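You operate a simulated robot arm through the tools that you are given. There is no shell and no other tool. Be economical: measure what you need, move in short steps, check, and stop when the job is done.

You run a simulated two-armed robot. Do the job below in one go: nothing can be reset, and whatever is moved stays where it is left.

Task
Put one of the bent blue tabs from the long white table top on the bottom tool rack shelf. Put the grey bracket on the trolley top shelf. Open the white flap. The order is free. Set down upright: grey bracket.
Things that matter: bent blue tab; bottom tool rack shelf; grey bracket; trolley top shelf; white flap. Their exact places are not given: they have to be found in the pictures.

The check looks at the end state, three seconds after you hand in, the way a careful person would. Anything else that was tipped, shoved, dropped, spilled or broken makes it a failure.

Robot
Two 7-joint arms with two-finger parallel grippers on one trunk, on a base that drives. Base frame: it is fixed to the floor where the robot stands at the start and does not move with it; the origin is under the middle of the robot, x ahead of it, y to its left, z up; the surface under the hand at the start is at about z = 0.78. Readings come in m, degrees, newtons and seconds.
The left shoulder is at the start at [0.11, 0.169, 1.386], the right one opposite. With the tool pointing down near the work surface each hand reaches from about 0.42 to 0.74 m from the robot's upright axis, wherever it stands, measured 20 degrees to its own side. Places, roughly: bent blue tab (5x3x3 cm) [0.7, -0.1, 0.8]; bottom tool rack shelf [-1.4, -2.2, 0.3]; grey bracket (27x4x7 cm) [0.3, 1.9, 0.9]; trolley top shelf [0.7, 0.4, 0.8]; white flap [2.2, -0.7, 1]. Payload 1.57 kg a hand.
The tool frame of a hand sits at the grasp point between the pads (the TCP): z along the fingers, y along the line on which they close. The tips reach 0.03 m beyond it. Largest opening 0.08 m; finger width 0.017, thickness 0.012; the body of the gripper, 0.04 by 0.082 m, starts 0.08 m behind the TCP.
Orientation is told as [roll, pitch, yaw] about the base's x, y, z axes, in that order, counted from this pose: with the fingers straight down and closing along the base's y, the tool's x points along the base's -x, its y along +y and its z along -z.

Tools
- The arms move only by the tool jog_arm. It takes "left_increments", "right_increments" or both (then of equal length, played together; a hand with none holds still); each is a list of rows, each a list of 3 entries, a list of its own where there are three numbers: the turn, a rotation vector about the tool's x, y, z in degrees, then the shift along the tool's x, y, z in m, then the finger opening in m, from 0 to 0.08. In form: [[[rx, ry, rz], [dx, dy, dz], hand], ...]. A call has 1 to 12 rows; each row is the pose to reach, as a shift and turn from the pose commanded when the call began, along the tool's axes at that moment. Each row takes 0.2 s and may step no farther than 0.05 m and 8.6 degrees from the row before; otherwise, or with a gripper value out of range, the whole call is refused. A pose out of reach is approached as far as the arm can. The call stops where the force on the tool passes 40 N (or 10 N more than at its start, if that is more) or the arm is blocked; 0.2 s more then pass. Each finger travels about 0.072 m/s and halts on what it meets, pressing with about 33 N; the grip force reading is that of the motor and also rises with nothing between the fingers. The clock runs only during rows and for 0.2 s after the last one: add rows that repeat a pose to give the fingers time. It gives the time, the measured TCP pose, the force on the tool (base axes), the opening and the grip force at its end, in the units of the frame above (readings bear some noise), with the torque about the TCP (base axes, N m) and any sound that the robot's microphone picked up.
- Cameras (640 x 400 px; columns grow to the right, rows downward): "scene" is now at [0.1562, 0.0206, 1.5692]; the picture's right is [0.28, -0.96, 0.00], its down [-0.73, -0.21, -0.65] and it looks along [0.62, 0.18, -0.76] (base axes); focal length 262 px, centre (320, 200). "left" rides on the left gripper at [0.072, 0.007, -0.122] in its tool frame; the picture's right is [-0.09, 1.00, 0.00], its down [-0.84, -0.08, -0.54] and it looks along [-0.54, -0.05, 0.84] (tool axes); focal length 238 px, centre (320, 200). "right" rides on the right gripper at [0.072, -0.007, -0.122] in its tool frame; the picture's right is [0.09, 1.00, 0.00], its down [-0.84, 0.08, -0.54] and it looks along [-0.54, 0.05, 0.84] (tool axes); focal length 238 px, centre (320, 200).
- snapshot(camera): a new picture of that camera. The clock stands still meanwhile.
- lift_body(by): slides the trunk up (or, below 0, down) by that many m; the arms and the scene camera ride with it, the base frame stays. It gives what a move gives, with no picture.
- base_move(legs): drives the robot by 1 to 6 legs, each [ahead, left, turn to the left] in m, m and degrees, along the robot's own axes; the way and the turn of a leg run together, so that a leg with both is an arc; at most 1.5 m and 180 degrees a leg. The arms and the cameras ride along, it lands a little off, and it stops where it bumps. It gives what a move gives.
- aim_head(pan, tilt): turns the head with the scene camera to pan (to the left, within 86 degrees either way) and tilt (down, from -29 to 69), counted from straight ahead of the robot. It gives what a move gives.
- point_at(camera, pixels): for up to 12 pixels [column, row] of the newest picture of that camera ("zoom" is the newest enlarged one), the place [x, y, z] in the base frame of the surface seen there, good to about 0.002 m. The clock stands still meanwhile.
- close_up(camera, box): a new picture of the part [left, top, right, bottom] of that camera's present view, enlarged. The clock stands still meanwhile.
- sign_off(): hands the job in; it is judged then, once.

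Keep the steps short. Do not move on a guess: measure, check each grasp and each placing, and mend mistakes. In all there are 110 turns and 108 pictures (those below and enlarged ones count). Leave the grippers open and the arms clear of the work at the hand-in unless told otherwise, and finish with a single line.

The tools are called after "Emit:" as a command line: name --argument value ..., lists and objects as JSON in quotes. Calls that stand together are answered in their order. jog_arm: Moves the arms, as the interface text tells. Its arguments: {"type":"object","properties":{"left_increments":{"type":"array","items":{"type":"array"}},"right_increments":{"type":"array","items":{"type":"array"}}},"required":[]} The other tools are called the same way: lift_body (by) slides the trunk up or down; base_move (legs) drives the base; aim_head (pan, tilt) turns the head that bears the scene camera; snapshot (camera) takes a picture; point_at (camera, pixels) gives the place of the surface under pixels of a picture; close_up (camera, box) takes an enlarged picture of a part of a camera's view; sign_off () hands the job in.

At the start:

```text
time_s: 0.0
left_tcp_pos: [0.6282, 0.3351, 1.0154]
left_tool_rot: [0.0, 0.0, 0.0]
left_force: [-0.4, -0.8, -0.4]
left_moment: [0.03, -0.02, -0.02]
left_gripper_width: 0.08
left_finger_force: 0.1
right_tcp_pos: [0.6744, -0.2274, 0.9572]
right_tool_rot: [0.0, 0.1, -0.1]
right_force: [-0.9, 0.4, 0.2]
right_moment: [-0.02, -0.01, 0.02]
right_gripper_width: 0.0802
right_finger_force: 0.0
trunk travel left (down, up): [-0.7, 0.19]
robot x, y, heading: [-0.0016, -0.0026, -0.0]
head pan, tilt: [16.1, 49.8]
```

scene: 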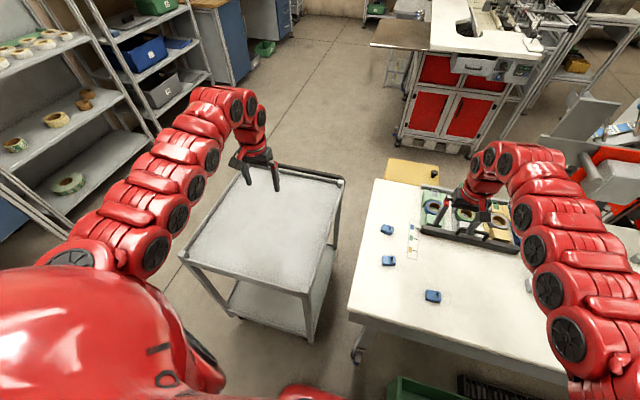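
right: 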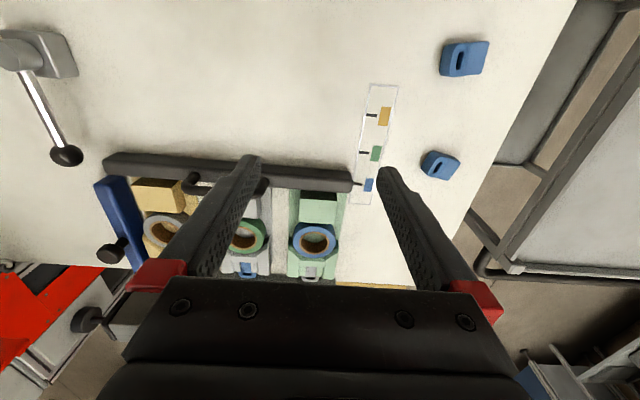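
left: 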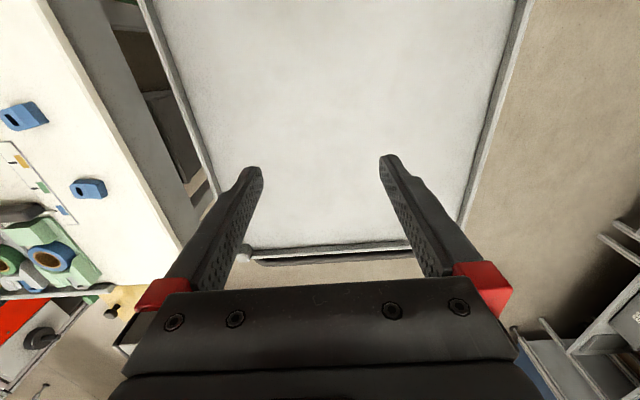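

I see three blue tabs on the white table at scene pixels (387,229), (389,260) and (433,296). I'll measure them and take a closer look.

Emit:
close_up --camera "scene" --box '[350, 200, 470, 320]'

Emit:
point_at --camera "scene" --pixels '[[387, 229], [389, 260], [433, 296], [380, 300], [270, 220], [195, 255], [305, 285], [335, 185], [250, 175]]'

Emit:
close_up --camera "right" --box '[400, 20, 520, 200]'

```text
3.33 times, centred on (410, 260) of scene
```

zoom: 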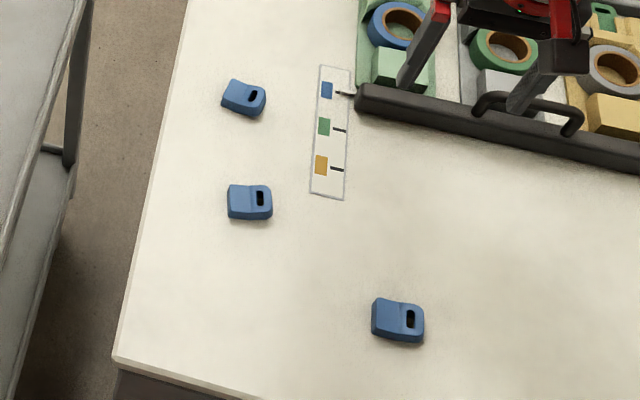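

```text
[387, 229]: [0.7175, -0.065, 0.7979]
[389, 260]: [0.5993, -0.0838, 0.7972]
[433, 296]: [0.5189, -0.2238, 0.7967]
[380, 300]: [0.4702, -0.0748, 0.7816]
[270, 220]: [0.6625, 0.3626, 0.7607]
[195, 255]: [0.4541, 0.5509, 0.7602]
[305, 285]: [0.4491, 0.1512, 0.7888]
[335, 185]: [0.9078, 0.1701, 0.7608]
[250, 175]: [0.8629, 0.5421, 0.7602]
```

```text
2.22 times, centred on (460, 110) of right
```

zoom: 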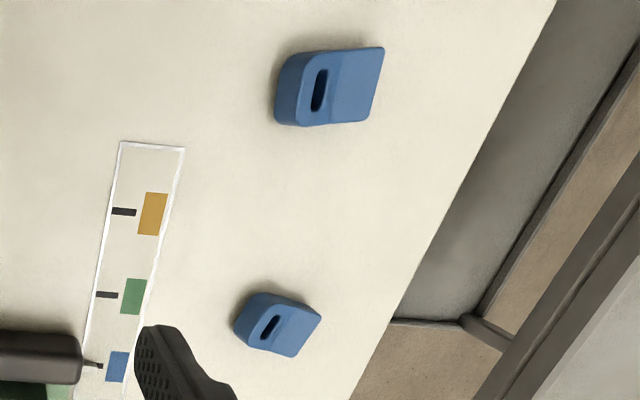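

Tabs measured. Now I look around for the other things: bracket (left), rack (behind right), flap (ahead).

Emit:
aim_head --pan 80 --tilt 25

Emit:
snapshot --camera "scene"

Emit:
aim_head --pan -15 --tilt 20

Emit:
snapshot --camera "scene"

Emit:
aim_head --pan -86 --tilt 25

Emit:
snapshot --camera "scene"

```text
time_s: 1.3
left_tcp_pos: [0.627, 0.3353, 1.0155]
left_tool_rot: [0.1, 0.1, 0.0]
left_force: [-0.3, -0.3, 1.0]
left_moment: [0.01, -0.02, 0.01]
left_gripper_width: 0.0801
left_finger_force: 0.0
right_tcp_pos: [0.674, -0.2269, 0.9582]
right_tool_rot: [0.0, 0.0, -0.2]
right_force: [0.5, 0.0, -0.5]
right_moment: [0.01, 0.01, 0.01]
right_gripper_width: 0.0798
right_finger_force: 0.0
trunk travel left (down, up): [-0.7, 0.19]
robot x, y, heading: [0.0042, -0.0014, 0.0]
head pan, tilt: [80.0, 25.0]
```

```text
102 pictures are left
```

scene: 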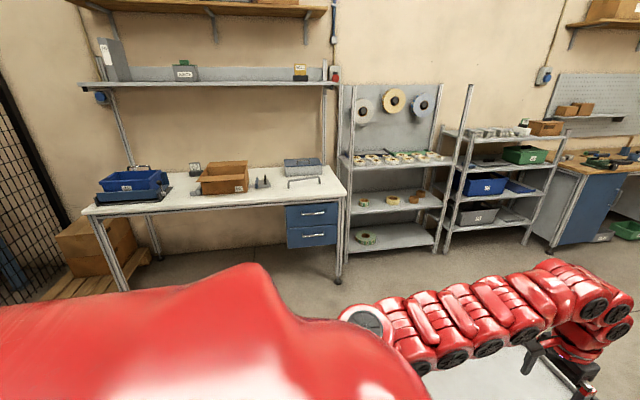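

```text
time_s: 3.0
left_tcp_pos: [0.6267, 0.3373, 1.0158]
left_tool_rot: [-0.1, 0.1, 0.0]
left_force: [0.8, -0.4, 0.9]
left_moment: [-0.02, -0.03, 0.01]
left_gripper_width: 0.0803
left_finger_force: 0.2
right_tcp_pos: [0.6733, -0.2267, 0.9579]
right_tool_rot: [0.0, -0.1, -0.1]
right_force: [0.5, -0.1, 0.1]
right_moment: [0.0, 0.0, -0.01]
right_gripper_width: 0.0801
right_finger_force: 0.1
trunk travel left (down, up): [-0.7, 0.19]
robot x, y, heading: [0.001, -0.0016, 0.1]
head pan, tilt: [-15.0, 20.0]
```

```text
101 pictures are left
```

scene: 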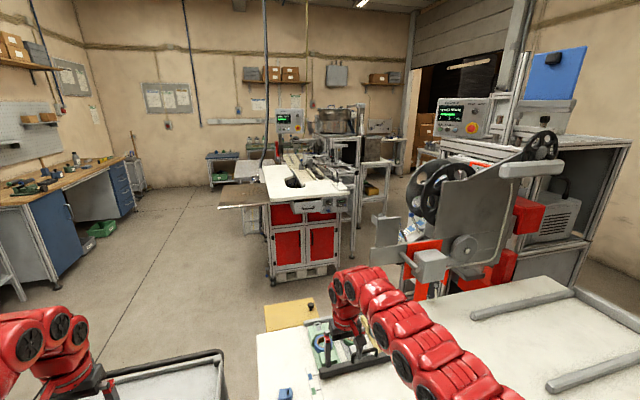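

```text
time_s: 4.5
left_tcp_pos: [0.626, 0.3366, 1.0155]
left_tool_rot: [0.1, 0.0, 0.1]
left_force: [-0.3, -0.1, -0.2]
left_moment: [0.01, 0.01, -0.01]
left_gripper_width: 0.0798
left_finger_force: 0.0
right_tcp_pos: [0.6735, -0.2281, 0.9571]
right_tool_rot: [0.0, 0.0, -0.1]
right_force: [-0.2, 0.9, 0.0]
right_moment: [0.05, 0.02, -0.02]
right_gripper_width: 0.0802
right_finger_force: 0.2
trunk travel left (down, up): [-0.7, 0.19]
robot x, y, heading: [-0.0033, -0.0006, -0.1]
head pan, tilt: [-85.9, 25.0]
```

```text
100 pictures are left
```

scene: 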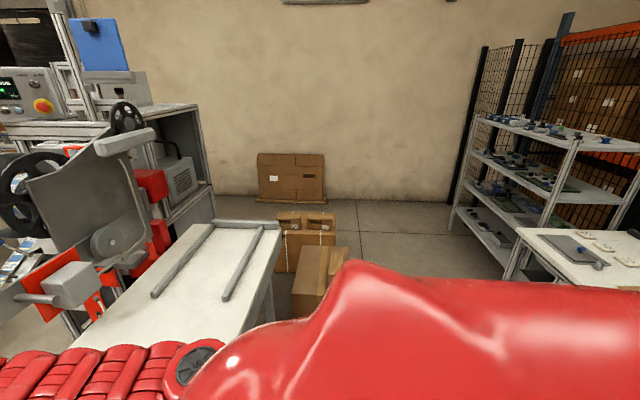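

The bracket should be on the bench in the left-hand view; the flap on the machine ahead. I'll zoom at both.

Emit:
close_up --camera "scene" --box '[440, 90, 640, 290]'

Emit:
point_at --camera "scene" --pixels '[[500, 245], [460, 215], [560, 150], [520, 230], [640, 240], [420, 250], [300, 200]]'

Emit:
aim_head --pan -15 --tilt 20

Emit:
close_up --camera "scene" --box '[210, 90, 410, 290]'

Emit:
point_at --camera "zoom" --pixels '[[364, 378], [310, 300], [270, 330], [420, 380], [410, 310], [80, 360], [470, 350], [430, 300]]'

Emit:
aim_head --pan 80 --tilt 25

Emit:
close_up --camera "scene" --box '[180, 130, 350, 230]'

Emit:
point_at --camera "scene" --pixels '[[304, 183], [302, 165], [290, 184], [320, 180], [220, 205], [330, 185], [90, 213], [345, 193], [303, 190]]'

```text
2.00 times, centred on (540, 190) of scene
```

zoom: 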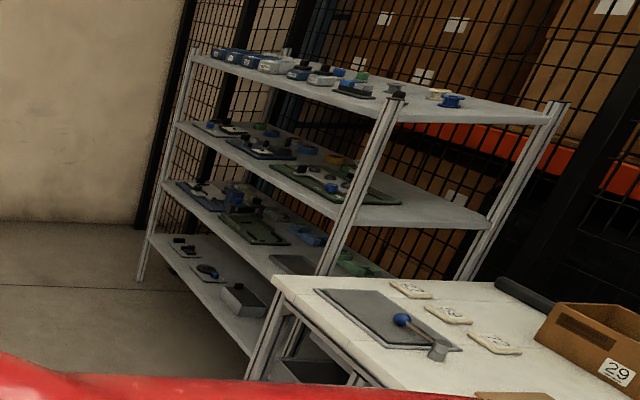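

```text
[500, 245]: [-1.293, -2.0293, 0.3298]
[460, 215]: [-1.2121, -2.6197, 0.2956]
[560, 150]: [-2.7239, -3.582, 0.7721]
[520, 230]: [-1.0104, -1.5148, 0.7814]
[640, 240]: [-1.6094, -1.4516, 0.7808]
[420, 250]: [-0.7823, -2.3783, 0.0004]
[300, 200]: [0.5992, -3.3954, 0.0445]
```

```text
time_s: 5.9
left_tcp_pos: [0.6274, 0.3365, 1.0155]
left_tool_rot: [0.0, 0.0, 0.0]
left_force: [-0.3, -0.1, -0.2]
left_moment: [0.0, 0.02, -0.02]
left_gripper_width: 0.0803
left_finger_force: 0.1
right_tcp_pos: [0.6735, -0.2282, 0.9589]
right_tool_rot: [-0.1, 0.0, -0.1]
right_force: [-1.0, 0.0, 0.1]
right_moment: [-0.03, 0.0, 0.0]
right_gripper_width: 0.0802
right_finger_force: 0.0
trunk travel left (down, up): [-0.7, 0.19]
robot x, y, heading: [-0.002, 0.0034, -0.0]
head pan, tilt: [-15.0, 20.0]
```

```text
2.00 times, centred on (310, 190) of scene
```

zoom: 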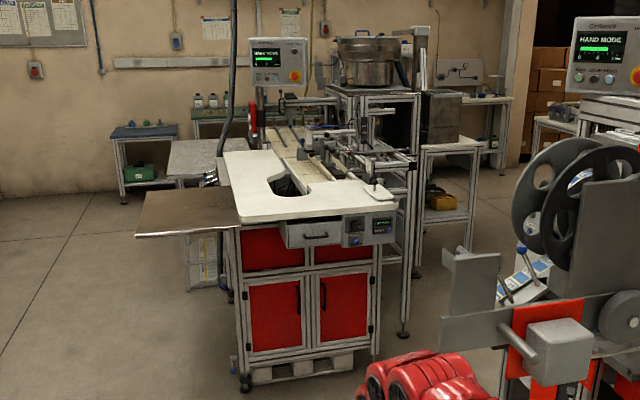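

```text
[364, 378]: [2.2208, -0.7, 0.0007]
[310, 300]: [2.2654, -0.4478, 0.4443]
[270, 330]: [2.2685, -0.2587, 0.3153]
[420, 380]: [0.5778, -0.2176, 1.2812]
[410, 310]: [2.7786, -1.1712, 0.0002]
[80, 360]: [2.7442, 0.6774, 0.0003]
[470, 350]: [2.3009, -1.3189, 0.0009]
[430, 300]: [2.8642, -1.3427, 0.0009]
```

```text
time_s: 7.6
left_tcp_pos: [0.6269, 0.3363, 1.0155]
left_tool_rot: [0.0, 0.0, 0.0]
left_force: [0.1, 0.1, 0.7]
left_moment: [0.01, 0.0, -0.02]
left_gripper_width: 0.08
left_finger_force: 0.0
right_tcp_pos: [0.673, -0.2271, 0.9581]
right_tool_rot: [0.0, 0.0, -0.1]
right_force: [-0.1, -0.1, 0.0]
right_moment: [0.01, 0.03, 0.03]
right_gripper_width: 0.08
right_finger_force: 0.1
trunk travel left (down, up): [-0.7, 0.19]
robot x, y, heading: [0.0031, -0.0019, 0.1]
head pan, tilt: [80.0, 25.0]
```

```text
3.76 times, centred on (265, 180) of scene
```

zoom: 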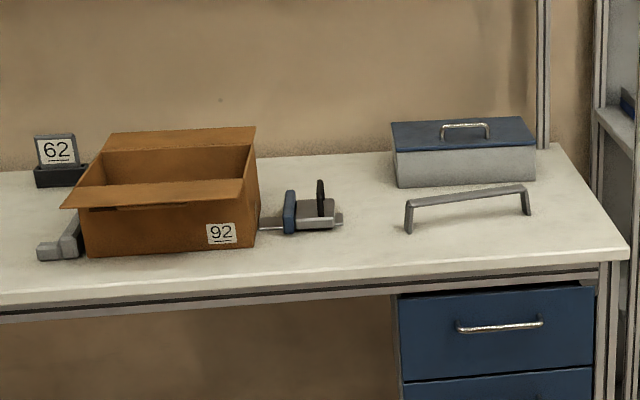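

```text
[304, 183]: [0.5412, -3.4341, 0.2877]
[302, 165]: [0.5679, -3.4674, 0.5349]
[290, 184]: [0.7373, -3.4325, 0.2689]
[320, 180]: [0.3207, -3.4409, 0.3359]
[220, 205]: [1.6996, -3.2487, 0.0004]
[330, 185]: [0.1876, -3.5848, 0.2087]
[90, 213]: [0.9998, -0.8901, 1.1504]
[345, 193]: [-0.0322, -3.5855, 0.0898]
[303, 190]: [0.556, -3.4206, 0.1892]
```

The U-shaped grey bracket is in the zoom at (405–530,190–230). I'll measure it, and the machine's corner.

Emit:
point_at --camera "zoom" --pixels '[[408, 228], [410, 203], [525, 190], [527, 211], [465, 196], [420, 260], [627, 250], [10, 300], [350, 215], [560, 145], [395, 185]]'

Emit:
aim_head --pan -15 --tilt 20

Emit:
close_up --camera "scene" --box '[290, 160, 360, 220]'

Emit:
point_at --camera "zoom" --pixels '[[375, 190], [440, 185], [520, 220], [80, 260], [200, 300], [440, 270], [560, 260], [590, 190], [280, 240], [560, 170]]'

```text
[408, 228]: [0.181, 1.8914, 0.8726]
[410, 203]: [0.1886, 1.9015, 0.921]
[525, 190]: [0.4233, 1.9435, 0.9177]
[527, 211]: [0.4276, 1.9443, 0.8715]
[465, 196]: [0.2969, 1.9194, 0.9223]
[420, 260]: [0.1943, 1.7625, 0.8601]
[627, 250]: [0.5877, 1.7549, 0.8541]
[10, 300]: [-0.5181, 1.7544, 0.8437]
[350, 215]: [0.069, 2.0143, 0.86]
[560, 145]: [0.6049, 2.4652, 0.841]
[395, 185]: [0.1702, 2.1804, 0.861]
```

```text
time_s: 9.3
left_tcp_pos: [0.6268, 0.3361, 1.0149]
left_tool_rot: [-0.1, 0.1, 0.0]
left_force: [1.0, 0.6, 0.0]
left_moment: [0.02, -0.01, -0.01]
left_gripper_width: 0.0801
left_finger_force: 0.2
right_tcp_pos: [0.6742, -0.2281, 0.9581]
right_tool_rot: [0.0, 0.0, -0.1]
right_force: [-0.5, -0.1, -0.6]
right_moment: [-0.02, -0.03, 0.01]
right_gripper_width: 0.0797
right_finger_force: 0.2
trunk travel left (down, up): [-0.7, 0.19]
robot x, y, heading: [-0.0015, 0.001, -0.2]
head pan, tilt: [-15.0, 20.0]
```

```text
6.67 times, centred on (325, 190) of scene
```

zoom: 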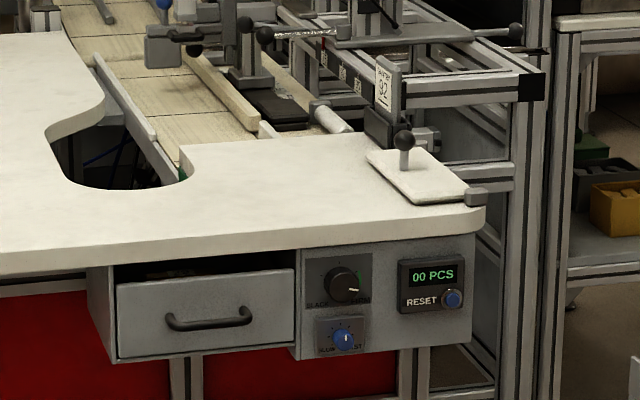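

```text
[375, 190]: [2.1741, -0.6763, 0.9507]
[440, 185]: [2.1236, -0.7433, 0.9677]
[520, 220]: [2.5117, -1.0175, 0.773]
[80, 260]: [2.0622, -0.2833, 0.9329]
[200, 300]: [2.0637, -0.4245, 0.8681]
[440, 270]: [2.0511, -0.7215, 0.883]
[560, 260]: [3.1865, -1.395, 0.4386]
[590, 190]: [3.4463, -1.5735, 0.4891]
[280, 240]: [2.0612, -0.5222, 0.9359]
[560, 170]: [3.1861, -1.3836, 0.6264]
```

The white flap is the small plate with a black knob on the machine's top corner. First, the tab: I measure tab 2's corners from the right wrist camera.

Emit:
close_up --camera "right" --box '[420, 20, 510, 100]'

Emit:
point_at --camera "right" --pixels '[[448, 44], [488, 42], [484, 73], [445, 74], [460, 60], [475, 58], [450, 60]]'

```text
5.00 times, centred on (465, 60) of right
```

zoom: 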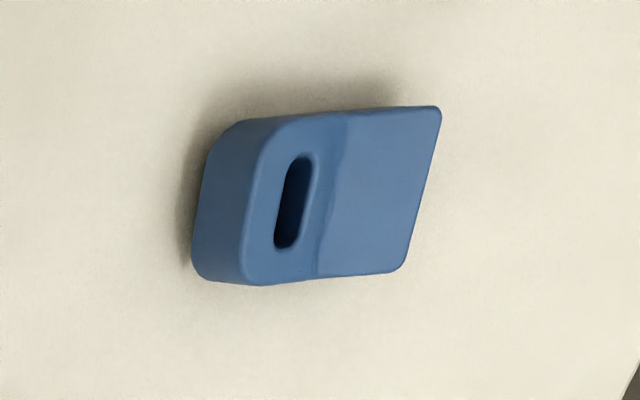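

```text
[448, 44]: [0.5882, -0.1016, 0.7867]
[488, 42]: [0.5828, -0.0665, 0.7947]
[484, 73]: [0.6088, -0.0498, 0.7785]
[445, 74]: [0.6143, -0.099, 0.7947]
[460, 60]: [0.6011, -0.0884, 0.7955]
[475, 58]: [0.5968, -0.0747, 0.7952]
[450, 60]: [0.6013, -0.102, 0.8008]
```

Emit:
point_at --camera "zoom" --pixels '[[265, 130], [430, 115], [395, 265], [260, 275], [320, 265], [345, 125], [230, 200], [270, 200], [330, 200], [410, 190]]'

```text
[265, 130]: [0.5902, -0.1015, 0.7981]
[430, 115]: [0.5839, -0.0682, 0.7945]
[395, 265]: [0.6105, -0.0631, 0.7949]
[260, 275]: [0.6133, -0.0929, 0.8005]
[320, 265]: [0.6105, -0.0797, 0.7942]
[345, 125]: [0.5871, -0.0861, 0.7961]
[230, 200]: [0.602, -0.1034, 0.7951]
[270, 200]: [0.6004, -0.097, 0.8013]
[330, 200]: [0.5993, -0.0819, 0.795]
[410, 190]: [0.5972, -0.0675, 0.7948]
```

Tab 2 lies with its long axis ~8° off y, centre (0.598,-0.082), top 0.795–0.80. I'll bring the right hand above it, tilted 30° forward (handy for the low shelf later), closing along its length.

Emit:
jog_arm --right_increments '[[[-0.4, -6, -1.6], [0.018, 0.029, 0.011], 0.08], [[-0.9, -12, -3.2], [0.035, 0.058, 0.023], 0.08], [[-1.3, -18, -4.9], [0.053, 0.087, 0.034], 0.08], [[-1.8, -24, -6.5], [0.07, 0.115, 0.046], 0.08], [[-2.2, -29.95, -8.1], [0.088, 0.144, 0.057], 0.08], [[-2.2, -29.95, -8.1], [0.088, 0.144, 0.057], 0.08]]'

Emit:
snapshot --camera "right"

```text
time_s: 10.7
left_tcp_pos: [0.6263, 0.3359, 1.016]
left_tool_rot: [0.0, 0.1, 0.1]
left_force: [-0.2, 0.0, 0.4]
left_moment: [0.02, 0.05, 0.01]
left_gripper_width: 0.0801
left_finger_force: 0.0
right_tcp_pos: [0.6925, -0.0574, 0.8451]
right_tool_rot: [0.1, -30.0, 8.1]
right_force: [-0.5, -0.2, 0.9]
right_moment: [0.01, 0.02, -0.01]
right_gripper_width: 0.0801
right_finger_force: 0.1
right hand out of reach, approached as far as the arm can: row 1, 2, 3, 4, 5, 6
trunk travel left (down, up): [-0.7, 0.19]
robot x, y, heading: [0.0008, 0.0009, 0.0]
head pan, tilt: [-15.0, 20.0]
```

```text
94 pictures are left
```

right: 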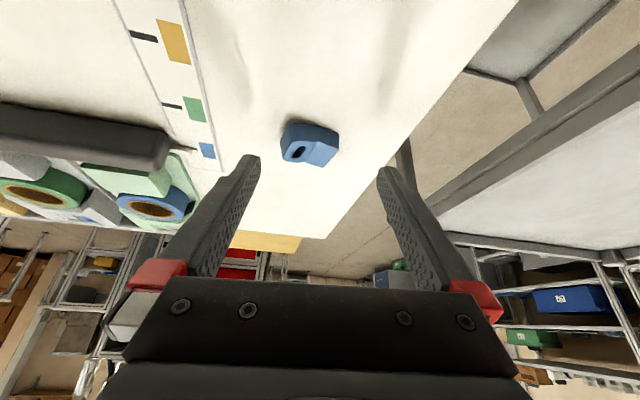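

The arm couldn't fold that near; it stopped over tab 1's surroundings. I raise the hand first, then will back the base up 0.11 m.

Emit:
jog_arm --right_increments '[[[0, 0, 0], [-0.015, 0, -0.026], 0.08], [[0, 0, 0], [-0.03, 0, -0.052], 0.08]]'

```text
time_s: 11.3
left_tcp_pos: [0.6279, 0.3355, 1.0157]
left_tool_rot: [-0.1, 0.0, 0.1]
left_force: [0.4, -0.3, 0.1]
left_moment: [0.01, 0.0, 0.0]
left_gripper_width: 0.0801
left_finger_force: 0.1
right_tcp_pos: [0.7244, -0.0514, 0.8882]
right_tool_rot: [0.1, -29.9, 8.3]
right_force: [0.0, 0.8, -0.2]
right_moment: [-0.02, -0.04, 0.01]
right_gripper_width: 0.0803
right_finger_force: 0.0
right hand out of reach, approached as far as the arm can: row 1, 2
trunk travel left (down, up): [-0.7, 0.19]
robot x, y, heading: [0.0032, -0.0018, -0.0]
head pan, tilt: [-15.0, 20.0]
```

Lower and farther is reachable with the tilt, so I back the base by 0.13 m.

Emit:
base_move --legs '[[-0.13, 0, 0]]'

```text
time_s: 12.6
left_tcp_pos: [0.4952, 0.3352, 1.0148]
left_tool_rot: [0.0, 0.1, -0.1]
left_force: [0.2, -0.4, 0.3]
left_moment: [0.03, 0.03, 0.0]
left_gripper_width: 0.0802
left_finger_force: 0.1
right_tcp_pos: [0.5936, -0.0531, 0.8877]
right_tool_rot: [0.0, -29.9, 8.2]
right_force: [0.1, 1.0, -0.3]
right_moment: [0.0, 0.02, 0.01]
right_gripper_width: 0.0798
right_finger_force: 0.1
trunk travel left (down, up): [-0.7, 0.19]
robot x, y, heading: [-0.1312, -0.002, -0.0]
head pan, tilt: [-15.0, 20.0]
```

Emit:
jog_arm --right_increments '[[[0, 0, 0], [0.015, -0.0143, 0.0135], 0.08], [[0, 0, 0], [0.0292, -0.0286, 0.027], 0.08], [[0, 0, 0], [0.0292, -0.0286, 0.027], 0.08]]'

Emit:
snapshot --camera "right"

```text
time_s: 13.4
left_tcp_pos: [0.4958, 0.3362, 1.0151]
left_tool_rot: [0.0, 0.1, 0.0]
left_force: [0.4, 0.2, 0.3]
left_moment: [-0.01, 0.01, -0.01]
left_gripper_width: 0.0796
left_finger_force: 0.1
right_tcp_pos: [0.5841, -0.0819, 0.8511]
right_tool_rot: [0.1, -30.0, 8.3]
right_force: [-0.7, -0.3, -0.2]
right_moment: [0.0, 0.0, -0.02]
right_gripper_width: 0.0799
right_finger_force: 0.1
trunk travel left (down, up): [-0.7, 0.19]
robot x, y, heading: [-0.133, 0.0021, -0.1]
head pan, tilt: [-15.0, 20.0]
```

```text
93 pictures are left
```

right: 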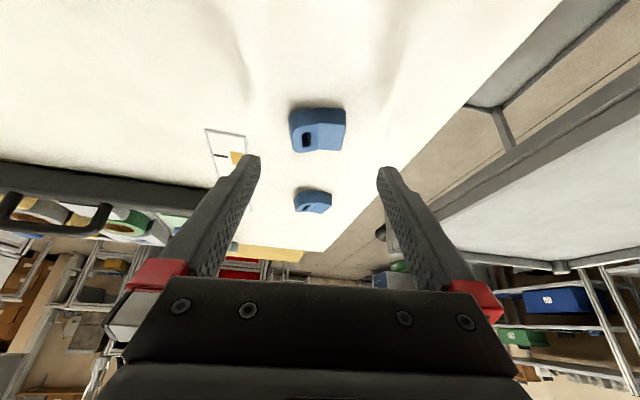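

Tab is centred between the fingers (col 318). Going straight down 36 mm.

Emit:
jog_arm --right_increments '[[[0, 0, 0], [0.006, 0, 0.0104], 0.08], [[0, 0, 0], [0.012, 0, 0.0208], 0.08], [[0, 0, 0], [0.0175, 0, 0.0305], 0.08], [[0, 0, 0], [0.0175, 0, 0.0305], 0.08]]'

Emit:
snapshot --camera "right"

```text
time_s: 14.4
left_tcp_pos: [0.4958, 0.3374, 1.0157]
left_tool_rot: [0.0, 0.1, 0.0]
left_force: [0.2, -0.1, 0.3]
left_moment: [0.02, -0.01, 0.02]
left_gripper_width: 0.0799
left_finger_force: 0.1
right_tcp_pos: [0.5851, -0.0827, 0.8158]
right_tool_rot: [0.0, -29.9, 8.1]
right_force: [-1.0, -0.3, -0.6]
right_moment: [-0.02, 0.04, -0.03]
right_gripper_width: 0.0799
right_finger_force: 0.1
trunk travel left (down, up): [-0.7, 0.19]
robot x, y, heading: [-0.1336, -0.0043, 0.1]
head pan, tilt: [-15.0, 20.0]
```

```text
92 pictures are left
```

right: 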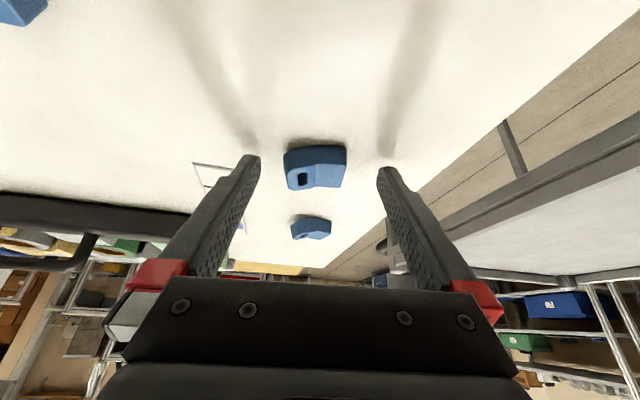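

Good alignment. 2 mm further down and close.

Emit:
jog_arm --right_increments '[[[0, 0, 0], [0.0005, 0, 0.0025], 0.08], [[0, 0, 0], [0.0005, 0, 0.0025], 0.06], [[0, 0, 0], [0.0005, 0, 0.0025], 0.045], [[0, 0, 0], [0.0005, 0, 0.0025], 0.035], [[0, 0, 0], [0.0005, 0, 0.0025], 0.03], [[0, 0, 0], [0.0005, 0, 0.0025], 0.03]]'

Emit:
snapshot --camera "right"

```text
time_s: 15.8
left_tcp_pos: [0.4971, 0.3353, 1.0159]
left_tool_rot: [0.0, 0.0, -0.1]
left_force: [0.5, 0.9, 0.1]
left_moment: [0.03, 0.0, 0.02]
left_gripper_width: 0.0801
left_finger_force: 0.2
right_tcp_pos: [0.5852, -0.0812, 0.8145]
right_tool_rot: [0.0, -29.9, 8.1]
right_force: [-0.9, -0.2, -0.2]
right_moment: [-0.01, -0.01, -0.01]
right_gripper_width: 0.0402
right_finger_force: 33.8
trunk travel left (down, up): [-0.7, 0.19]
robot x, y, heading: [-0.1305, 0.0021, 0.2]
head pan, tilt: [-15.0, 20.0]
```

```text
91 pictures are left
```

right: 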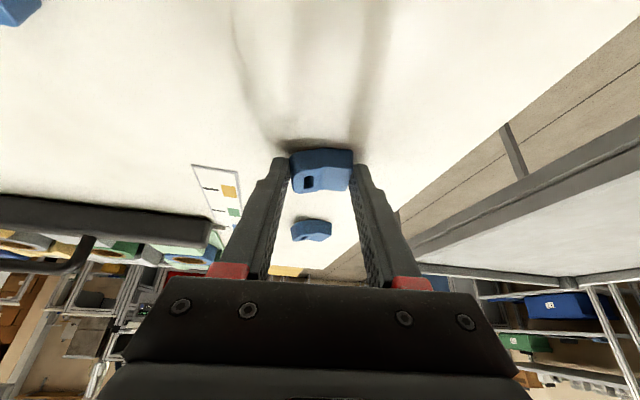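

Gripped at 40 mm, 34 N. I lift 10 cm straight up.

Emit:
jog_arm --right_increments '[[[0, 0, 0], [-0.01, 0, -0.0173], 0.03], [[0, 0, 0], [-0.02, 0, -0.0346], 0.03], [[0, 0, 0], [-0.03, 0, -0.052], 0.03], [[0, 0, 0], [-0.03, 0, -0.052], 0.03]]'

Emit:
snapshot --camera "right"

```text
time_s: 16.8
left_tcp_pos: [0.4959, 0.3359, 1.0147]
left_tool_rot: [-0.1, 0.1, 0.0]
left_force: [-0.4, -0.4, 0.1]
left_moment: [0.0, 0.0, 0.01]
left_gripper_width: 0.0801
left_finger_force: 0.0
right_tcp_pos: [0.587, -0.0816, 0.872]
right_tool_rot: [0.1, -29.8, 8.0]
right_force: [-0.4, -0.1, 0.2]
right_moment: [-0.01, -0.02, -0.02]
right_gripper_width: 0.0401
right_finger_force: 33.2
trunk travel left (down, up): [-0.7, 0.19]
robot x, y, heading: [-0.1309, 0.0041, 0.1]
head pan, tilt: [-15.0, 20.0]
```

```text
90 pictures are left
```

right: 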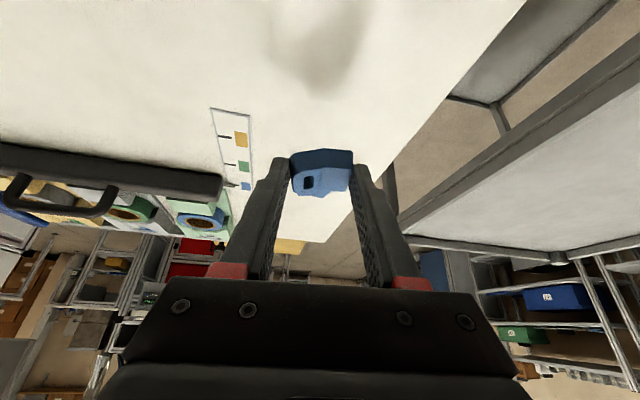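

Tab is held. Now survey the rack region (behind right).

Emit:
aim_head --pan -86 --tilt 25

Emit:
snapshot --camera "scene"

Emit:
point_at --camera "scene" --pixels '[[235, 215], [275, 232], [345, 255], [300, 260], [330, 320], [455, 230], [505, 270], [520, 232], [475, 195], [500, 115], [470, 215], [240, 330]]'

Emit:
close_up --camera "scene" --box '[420, 90, 640, 290]'

Emit:
point_at --camera "zoom" --pixels '[[135, 275], [160, 235], [200, 280], [255, 330], [165, 185], [190, 55], [265, 375], [275, 280], [460, 395], [180, 130], [385, 100], [560, 110]]'

```text
time_s: 18.2
left_tcp_pos: [0.496, 0.3365, 1.0151]
left_tool_rot: [0.0, 0.0, 0.1]
left_force: [-0.1, 1.0, 0.5]
left_moment: [-0.01, 0.03, 0.0]
left_gripper_width: 0.0796
left_finger_force: 0.0
right_tcp_pos: [0.5875, -0.0805, 0.8723]
right_tool_rot: [0.1, -29.9, 8.0]
right_force: [0.2, -0.2, -0.2]
right_moment: [-0.02, 0.05, -0.02]
right_gripper_width: 0.0399
right_finger_force: 32.7
trunk travel left (down, up): [-0.7, 0.19]
robot x, y, heading: [-0.1323, 0.0005, -0.1]
head pan, tilt: [-85.9, 25.0]
```

```text
89 pictures are left
```

scene: 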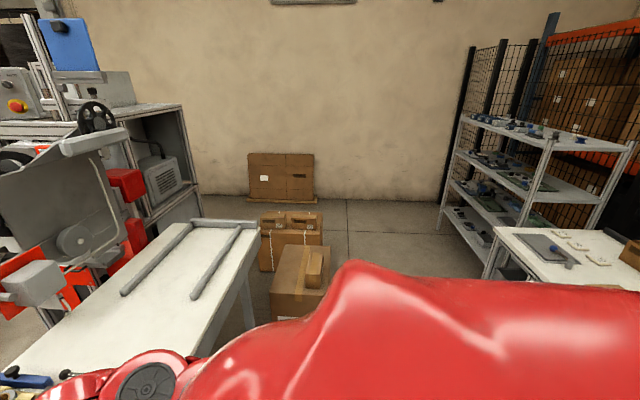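

```text
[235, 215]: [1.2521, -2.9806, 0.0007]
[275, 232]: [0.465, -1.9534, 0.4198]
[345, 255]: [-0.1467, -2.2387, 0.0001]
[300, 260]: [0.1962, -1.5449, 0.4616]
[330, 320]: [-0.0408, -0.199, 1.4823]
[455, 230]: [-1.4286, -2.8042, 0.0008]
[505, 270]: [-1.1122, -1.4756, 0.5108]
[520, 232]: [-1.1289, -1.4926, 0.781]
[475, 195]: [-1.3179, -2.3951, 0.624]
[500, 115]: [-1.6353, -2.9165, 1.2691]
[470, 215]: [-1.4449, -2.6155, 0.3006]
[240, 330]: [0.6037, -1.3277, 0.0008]
```

```text
2.00 times, centred on (530, 190) of scene
```

zoom: 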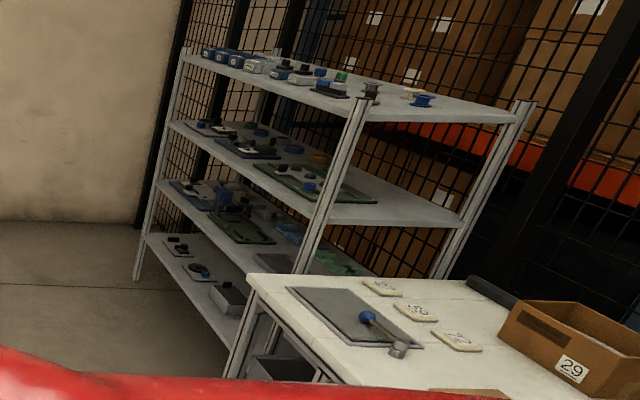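

```text
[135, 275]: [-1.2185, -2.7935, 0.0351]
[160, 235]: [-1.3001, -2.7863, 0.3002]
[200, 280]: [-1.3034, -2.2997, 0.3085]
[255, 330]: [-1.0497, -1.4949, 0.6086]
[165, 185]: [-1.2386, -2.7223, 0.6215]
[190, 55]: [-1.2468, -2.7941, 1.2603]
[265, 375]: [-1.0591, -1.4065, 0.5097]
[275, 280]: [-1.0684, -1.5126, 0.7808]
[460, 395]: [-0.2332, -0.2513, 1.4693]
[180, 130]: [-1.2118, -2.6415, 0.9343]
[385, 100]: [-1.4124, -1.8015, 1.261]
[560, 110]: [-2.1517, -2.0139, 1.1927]
```

Rack front plane is x≈-1.2, bottom shelf z 0.30, next shelf 0.62, y from -2.8 to about -1.75. The floor corridor x≈-0.5 is free. I back up, turn right and drive toward it in stages.

Emit:
base_move --legs '[[-0.37, 0, 0], [0, 0, -90], [1.1, 0, 0]]'

Emit:
aim_head --pan 35 --tilt 35

Emit:
snapshot --camera "scene"

Emit:
aim_head --pan -45 --tilt 35

Emit:
snapshot --camera "scene"

Emit:
point_at --camera "scene" --pixels '[[320, 200], [300, 250], [250, 250], [400, 300], [350, 150], [200, 150]]'

```text
time_s: 29.7
left_tcp_pos: [-0.2546, -1.7303, 1.0149]
left_tool_rot: [0.0, 0.0, -93.6]
left_force: [-0.2, 0.3, -0.7]
left_moment: [0.0, 0.0, -0.01]
left_gripper_width: 0.0802
left_finger_force: 0.1
right_tcp_pos: [-0.675, -1.7964, 0.8734]
right_tool_rot: [0.1, -30.0, -85.2]
right_force: [0.3, -0.5, 0.0]
right_moment: [0.0, -0.01, 0.0]
right_gripper_width: 0.0395
right_finger_force: 32.7
trunk travel left (down, up): [-0.7, 0.19]
robot x, y, heading: [-0.5528, -1.0842, -93.4]
head pan, tilt: [-85.9, 25.0]
```

```text
time_s: 31.7
left_tcp_pos: [-0.2545, -1.7306, 1.0153]
left_tool_rot: [-0.1, 0.0, -93.5]
left_force: [-1.1, 0.6, 0.1]
left_moment: [0.0, -0.02, -0.01]
left_gripper_width: 0.0801
left_finger_force: 0.0
right_tcp_pos: [-0.6771, -1.7969, 0.8715]
right_tool_rot: [-0.1, -29.9, -85.3]
right_force: [0.1, -0.8, -0.4]
right_moment: [0.02, 0.02, -0.01]
right_gripper_width: 0.0396
right_finger_force: 32.9
trunk travel left (down, up): [-0.7, 0.19]
robot x, y, heading: [-0.5542, -1.0838, -93.6]
head pan, tilt: [35.0, 35.0]
```

```text
87 pictures are left
```

scene: 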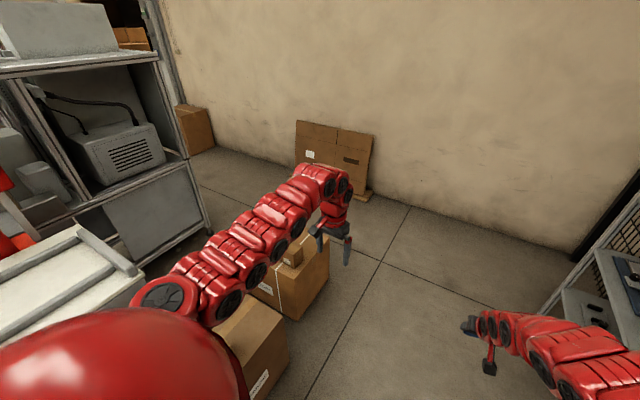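

```text
time_s: 33.2
left_tcp_pos: [-0.2549, -1.7289, 1.0144]
left_tool_rot: [-0.1, 0.1, -93.5]
left_force: [0.3, 0.1, 0.1]
left_moment: [0.02, 0.0, 0.02]
left_gripper_width: 0.0799
left_finger_force: 0.0
right_tcp_pos: [-0.676, -1.7965, 0.8721]
right_tool_rot: [0.0, -30.0, -85.3]
right_force: [0.8, 0.2, -0.1]
right_moment: [0.0, 0.01, 0.03]
right_gripper_width: 0.0393
right_finger_force: 32.7
trunk travel left (down, up): [-0.7, 0.19]
robot x, y, heading: [-0.5489, -1.0847, -93.7]
head pan, tilt: [-45.0, 35.0]
```

```text
86 pictures are left
```

scene: 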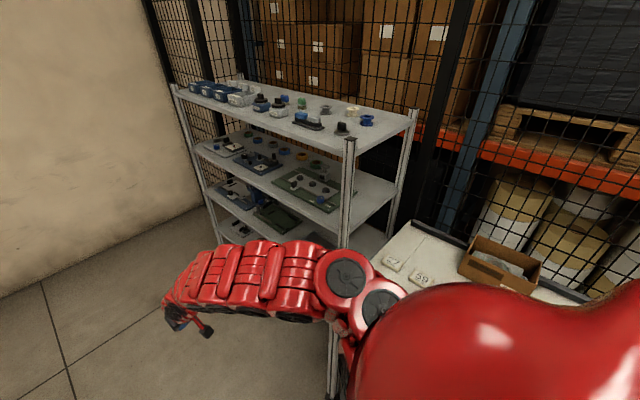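

```text
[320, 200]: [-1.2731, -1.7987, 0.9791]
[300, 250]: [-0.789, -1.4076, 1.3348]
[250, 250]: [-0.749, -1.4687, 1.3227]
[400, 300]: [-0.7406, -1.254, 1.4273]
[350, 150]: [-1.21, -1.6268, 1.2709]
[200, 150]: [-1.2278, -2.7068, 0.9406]
```

Corridor clear. Drive ahead 1.2 m, shift left 0.25 m, then turn right to face the rack.

Emit:
base_move --legs '[[1.2, 0, 0], [0, 0.28, 0], [0, 0, -86.5]]'

Emit:
aim_head --pan 0 --tilt 45

Emit:
snapshot --camera "scene"

Emit:
snapshot --camera "right"

```text
time_s: 44.6
left_tcp_pos: [-0.9697, -2.6429, 1.0141]
left_tool_rot: [0.0, 0.0, -179.9]
left_force: [-0.8, 1.0, -0.3]
left_moment: [0.01, 0.0, 0.01]
left_gripper_width: 0.0801
left_finger_force: 0.1
right_tcp_pos: [-1.0628, -2.2263, 0.8724]
right_tool_rot: [0.0, -29.8, -171.7]
right_force: [0.4, 0.2, -0.3]
right_moment: [0.01, -0.02, 0.02]
right_gripper_width: 0.0383
right_finger_force: 32.9
trunk travel left (down, up): [-0.7, 0.19]
robot x, y, heading: [-0.3434, -2.3066, -179.9]
head pan, tilt: [-45.0, 35.0]
```

```text
time_s: 45.7
left_tcp_pos: [-0.9693, -2.6436, 1.0155]
left_tool_rot: [0.0, 0.1, -179.9]
left_force: [0.0, -0.7, 0.2]
left_moment: [0.0, -0.01, 0.03]
left_gripper_width: 0.0798
left_finger_force: 0.0
right_tcp_pos: [-1.0631, -2.226, 0.8714]
right_tool_rot: [0.0, -29.9, -171.7]
right_force: [0.4, -0.9, -0.4]
right_moment: [0.01, -0.02, 0.03]
right_gripper_width: 0.0383
right_finger_force: 33.5
trunk travel left (down, up): [-0.7, 0.19]
robot x, y, heading: [-0.3447, -2.3051, -179.9]
head pan, tilt: [0.0, 45.0]
```

```text
85 pictures are left
```

scene: 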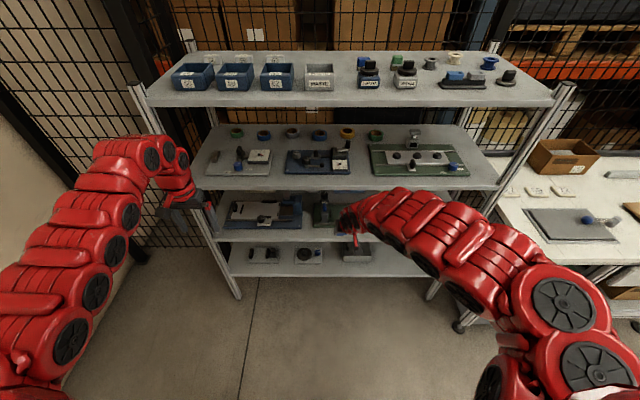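

```text
84 pictures are left
```

right: 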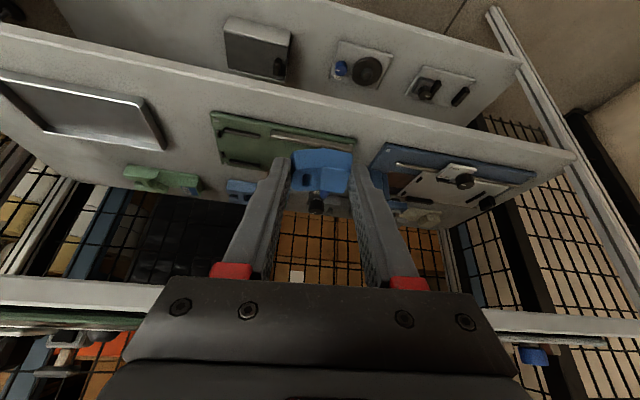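

The bottom shelf has free room right of the grey block (scene ~(405,265)). Measuring shelf edges.

Emit:
point_at --camera "scene" --pixels '[[400, 262], [400, 270], [385, 272], [300, 270], [370, 250], [345, 258], [420, 272], [300, 240], [300, 232], [360, 188], [430, 295]]'

Emit:
close_up --camera "right" --box '[200, 120, 440, 280]'

```text
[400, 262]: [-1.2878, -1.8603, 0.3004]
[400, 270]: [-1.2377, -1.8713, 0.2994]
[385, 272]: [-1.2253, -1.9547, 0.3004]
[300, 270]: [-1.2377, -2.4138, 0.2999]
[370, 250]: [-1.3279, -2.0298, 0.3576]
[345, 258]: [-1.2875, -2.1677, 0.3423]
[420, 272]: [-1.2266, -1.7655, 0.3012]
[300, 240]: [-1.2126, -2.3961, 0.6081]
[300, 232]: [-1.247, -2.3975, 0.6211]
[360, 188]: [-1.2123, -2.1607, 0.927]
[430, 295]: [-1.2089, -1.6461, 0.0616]
```

```text
2.50 times, centred on (320, 200) of right
```

zoom: 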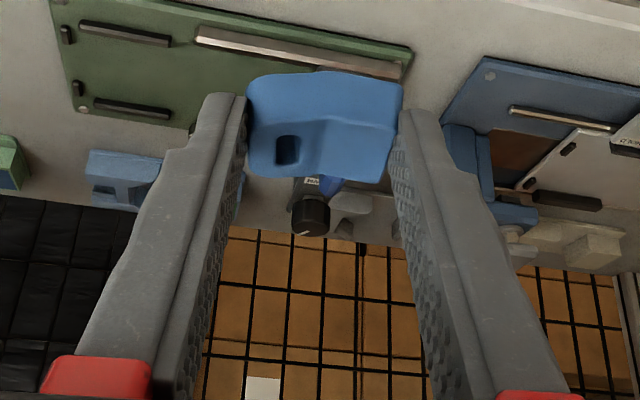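

Free spot chosen: tab centre near (-1.26,-1.90,0.30). First I pull the left hand back 0.15 m so it won't meet the rack, then lower the trunk 0.45 m.

Emit:
jog_arm --left_increments '[[[0, 0, 0], [0.05, 0, 0], 0.08], [[0, 0, 0], [0.1, 0, 0], 0.08], [[0, 0, 0], [0.14, 0, 0], 0.08], [[0, 0, 0], [0.14, 0, 0], 0.08]]'

Emit:
lift_body --by -0.45

Emit:
base_move --legs '[[0.06, 0, 0], [0, -0.31, 0]]'

Emit:
snapshot --camera "right"

Emit:
snapshot --camera "scene"

```text
time_s: 46.7
left_tcp_pos: [-0.9698, -2.6438, 1.0161]
left_tool_rot: [-0.1, 0.1, -179.9]
left_force: [-0.1, 0.0, 0.1]
left_moment: [0.02, 0.03, -0.01]
left_gripper_width: 0.0804
left_finger_force: 0.1
left hand out of reach, approached as far as the arm can: row 1, 2, 3, 4
right_tcp_pos: [-1.0648, -2.2264, 0.8727]
right_tool_rot: [0.0, -29.9, -171.8]
right_force: [0.1, 0.6, 0.4]
right_moment: [0.0, -0.01, 0.03]
right_gripper_width: 0.0382
right_finger_force: 32.7
trunk travel left (down, up): [-0.7, 0.19]
robot x, y, heading: [-0.345, -2.3038, -179.7]
head pan, tilt: [0.0, 45.0]
```

```text
refused: -0.45 is not a number from -0.4 to 0.4
```

```text
time_s: 49.4
left_tcp_pos: [-1.0304, -2.3328, 1.0152]
left_tool_rot: [0.1, 0.0, -179.7]
left_force: [0.3, -0.1, -0.2]
left_moment: [-0.02, 0.02, -0.02]
left_gripper_width: 0.0802
left_finger_force: 0.0
right_tcp_pos: [-1.1236, -1.9171, 0.8727]
right_tool_rot: [0.0, -29.7, -171.5]
right_force: [-0.2, 0.2, -0.4]
right_moment: [-0.01, -0.03, 0.0]
right_gripper_width: 0.0384
right_finger_force: 32.8
trunk travel left (down, up): [-0.7, 0.19]
robot x, y, heading: [-0.4028, -1.9973, -179.7]
head pan, tilt: [0.0, 45.0]
```

```text
82 pictures are left
```

right: 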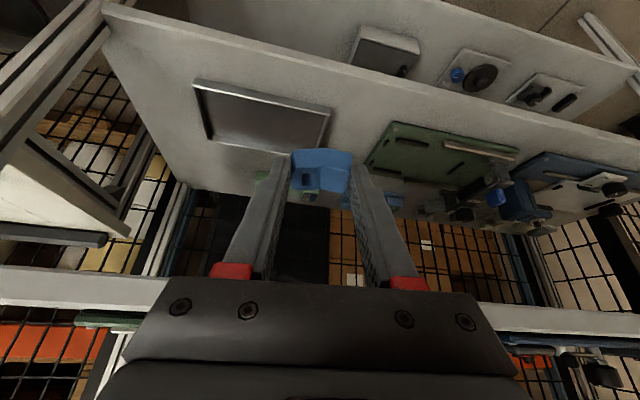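

```text
81 pictures are left
```

scene: 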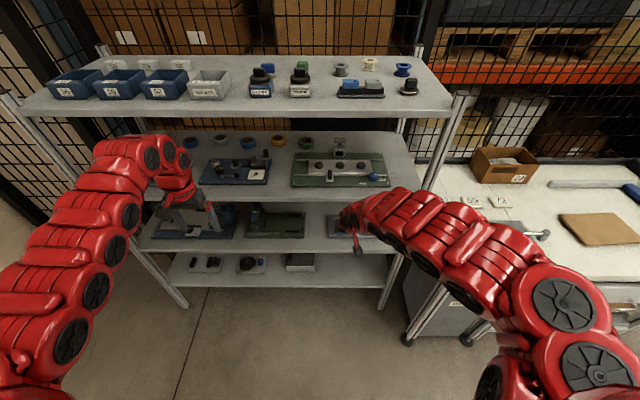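

The left hand can't retract at this height; lower it 0.17 and then pull back 0.15, clear in front of the rack. Then lower the trunk 0.4.

Emit:
jog_arm --left_increments '[[[0, 0, 0], [0, 0, 0.045], 0.08], [[0, 0, 0], [0, 0, 0.09], 0.08], [[0, 0, 0], [0, 0, 0.135], 0.08], [[0, 0, 0], [0.02, 0, 0.17], 0.08], [[0, 0, 0], [0.06, 0, 0.17], 0.08], [[0, 0, 0], [0.1, 0, 0.17], 0.08], [[0, 0, 0], [0.14, 0, 0.17], 0.08], [[0, 0, 0], [0.14, 0, 0.17], 0.08]]'

Emit:
lift_body --by -0.38

Emit:
snapshot --camera "right"

Emit:
snapshot --camera "scene"

```text
time_s: 51.1
left_tcp_pos: [-0.9333, -2.3501, 0.8036]
left_tool_rot: [0.0, -0.1, -179.6]
left_force: [0.2, 1.1, 0.5]
left_moment: [0.01, 0.03, -0.02]
left_gripper_width: 0.08
left_finger_force: 0.0
left hand out of reach, approached as far as the arm can: row 5, 6, 7, 8
right_tcp_pos: [-1.1252, -1.9162, 0.8722]
right_tool_rot: [0.1, -29.8, -171.5]
right_force: [0.3, -0.2, -0.6]
right_moment: [-0.02, 0.0, -0.01]
right_gripper_width: 0.0379
right_finger_force: 33.8
trunk travel left (down, up): [-0.7, 0.19]
robot x, y, heading: [-0.4085, -1.9948, -179.6]
head pan, tilt: [0.0, 45.0]
```

```text
time_s: 54.8
left_tcp_pos: [-0.9322, -2.3491, 0.4241]
left_tool_rot: [0.0, 0.1, -179.7]
left_force: [-0.6, 0.1, 0.4]
left_moment: [-0.04, 0.0, 0.0]
left_gripper_width: 0.0801
left_finger_force: 0.0
right_tcp_pos: [-1.1236, -1.9176, 0.4929]
right_tool_rot: [-0.1, -29.9, -171.5]
right_force: [0.2, 0.7, 0.0]
right_moment: [0.0, 0.01, 0.0]
right_gripper_width: 0.038
right_finger_force: 33.1
trunk travel left (down, up): [-0.32, 0.57]
robot x, y, heading: [-0.4041, -1.9938, -179.4]
head pan, tilt: [0.0, 45.0]
```

```text
80 pictures are left
```

right: 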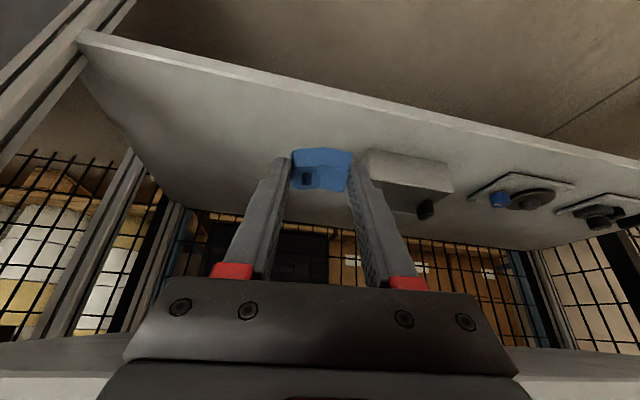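

```text
79 pictures are left
```

scene: 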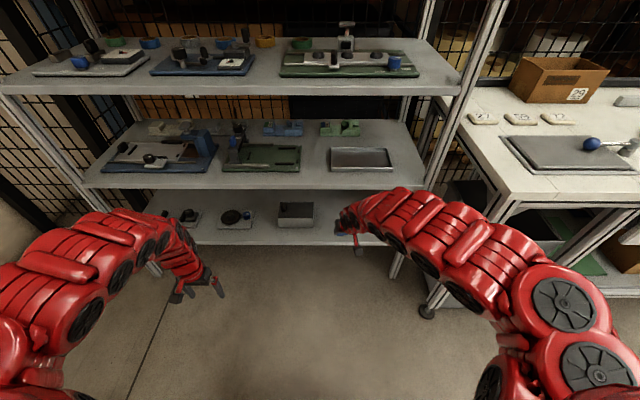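

Lower 0.12 m more, then check arm vs. shelf 2's front edge.

Emit:
lift_body --by -0.12

Emit:
snapshot --camera "scene"

Emit:
point_at --camera "scene" --pixels '[[343, 225], [360, 205], [380, 195], [400, 190], [430, 200], [470, 220], [520, 260], [195, 290], [150, 225], [300, 165]]'

```text
time_s: 56.3
left_tcp_pos: [-0.9342, -2.3497, 0.3049]
left_tool_rot: [0.0, 0.0, -179.7]
left_force: [0.5, 0.1, -0.3]
left_moment: [0.0, 0.01, 0.04]
left_gripper_width: 0.0801
left_finger_force: 0.0
right_tcp_pos: [-1.1246, -1.9171, 0.3724]
right_tool_rot: [0.1, -30.0, -171.5]
right_force: [-0.2, -0.5, -0.5]
right_moment: [0.02, -0.02, -0.04]
right_gripper_width: 0.0373
right_finger_force: 33.4
trunk travel left (down, up): [-0.2, 0.69]
robot x, y, heading: [-0.4044, -1.9946, -180.0]
head pan, tilt: [0.0, 45.0]
```

```text
78 pictures are left
```

scene: 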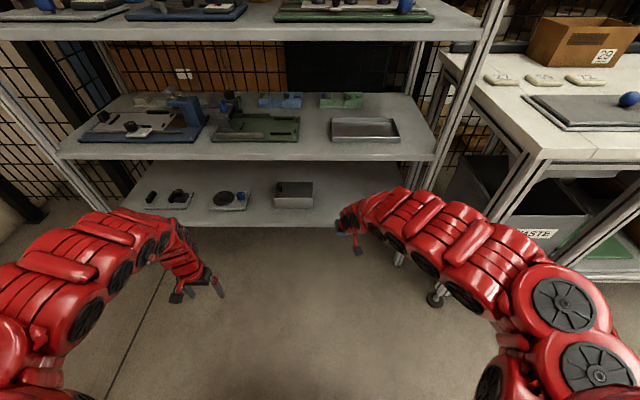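

```text
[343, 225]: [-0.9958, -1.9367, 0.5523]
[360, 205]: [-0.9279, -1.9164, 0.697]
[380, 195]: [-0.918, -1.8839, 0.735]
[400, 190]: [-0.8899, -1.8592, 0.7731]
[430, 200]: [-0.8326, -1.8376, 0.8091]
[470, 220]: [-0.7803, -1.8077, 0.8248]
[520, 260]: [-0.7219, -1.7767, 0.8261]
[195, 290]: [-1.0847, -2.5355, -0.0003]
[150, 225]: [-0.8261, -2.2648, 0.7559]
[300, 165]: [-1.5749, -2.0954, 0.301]
```

Arm is well clear. Drive forward 0.125 m.

Emit:
base_move --legs '[[0.125, 0, 0]]'

Emit:
snapshot --camera "right"

```text
time_s: 57.6
left_tcp_pos: [-1.059, -2.3494, 0.3048]
left_tool_rot: [0.0, 0.1, -179.8]
left_force: [0.2, 0.7, -0.4]
left_moment: [0.0, 0.0, 0.0]
left_gripper_width: 0.0798
left_finger_force: 0.0
right_tcp_pos: [-1.249, -1.9156, 0.3719]
right_tool_rot: [0.1, -29.8, -171.6]
right_force: [-0.3, -1.1, -0.1]
right_moment: [-0.01, 0.0, 0.05]
right_gripper_width: 0.0376
right_finger_force: 33.2
trunk travel left (down, up): [-0.2, 0.69]
robot x, y, heading: [-0.5308, -1.9947, -180.0]
head pan, tilt: [0.0, 45.0]
```

```text
77 pictures are left
```

right: 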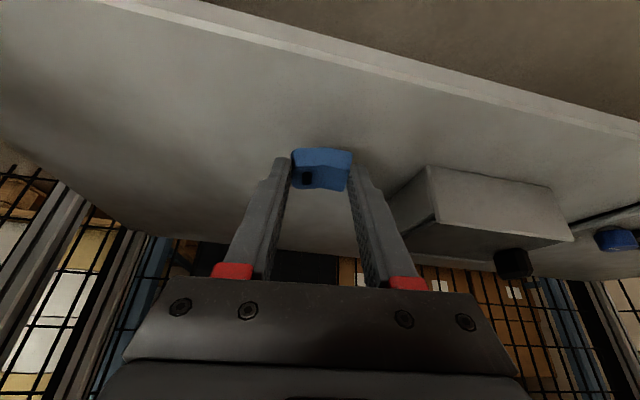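

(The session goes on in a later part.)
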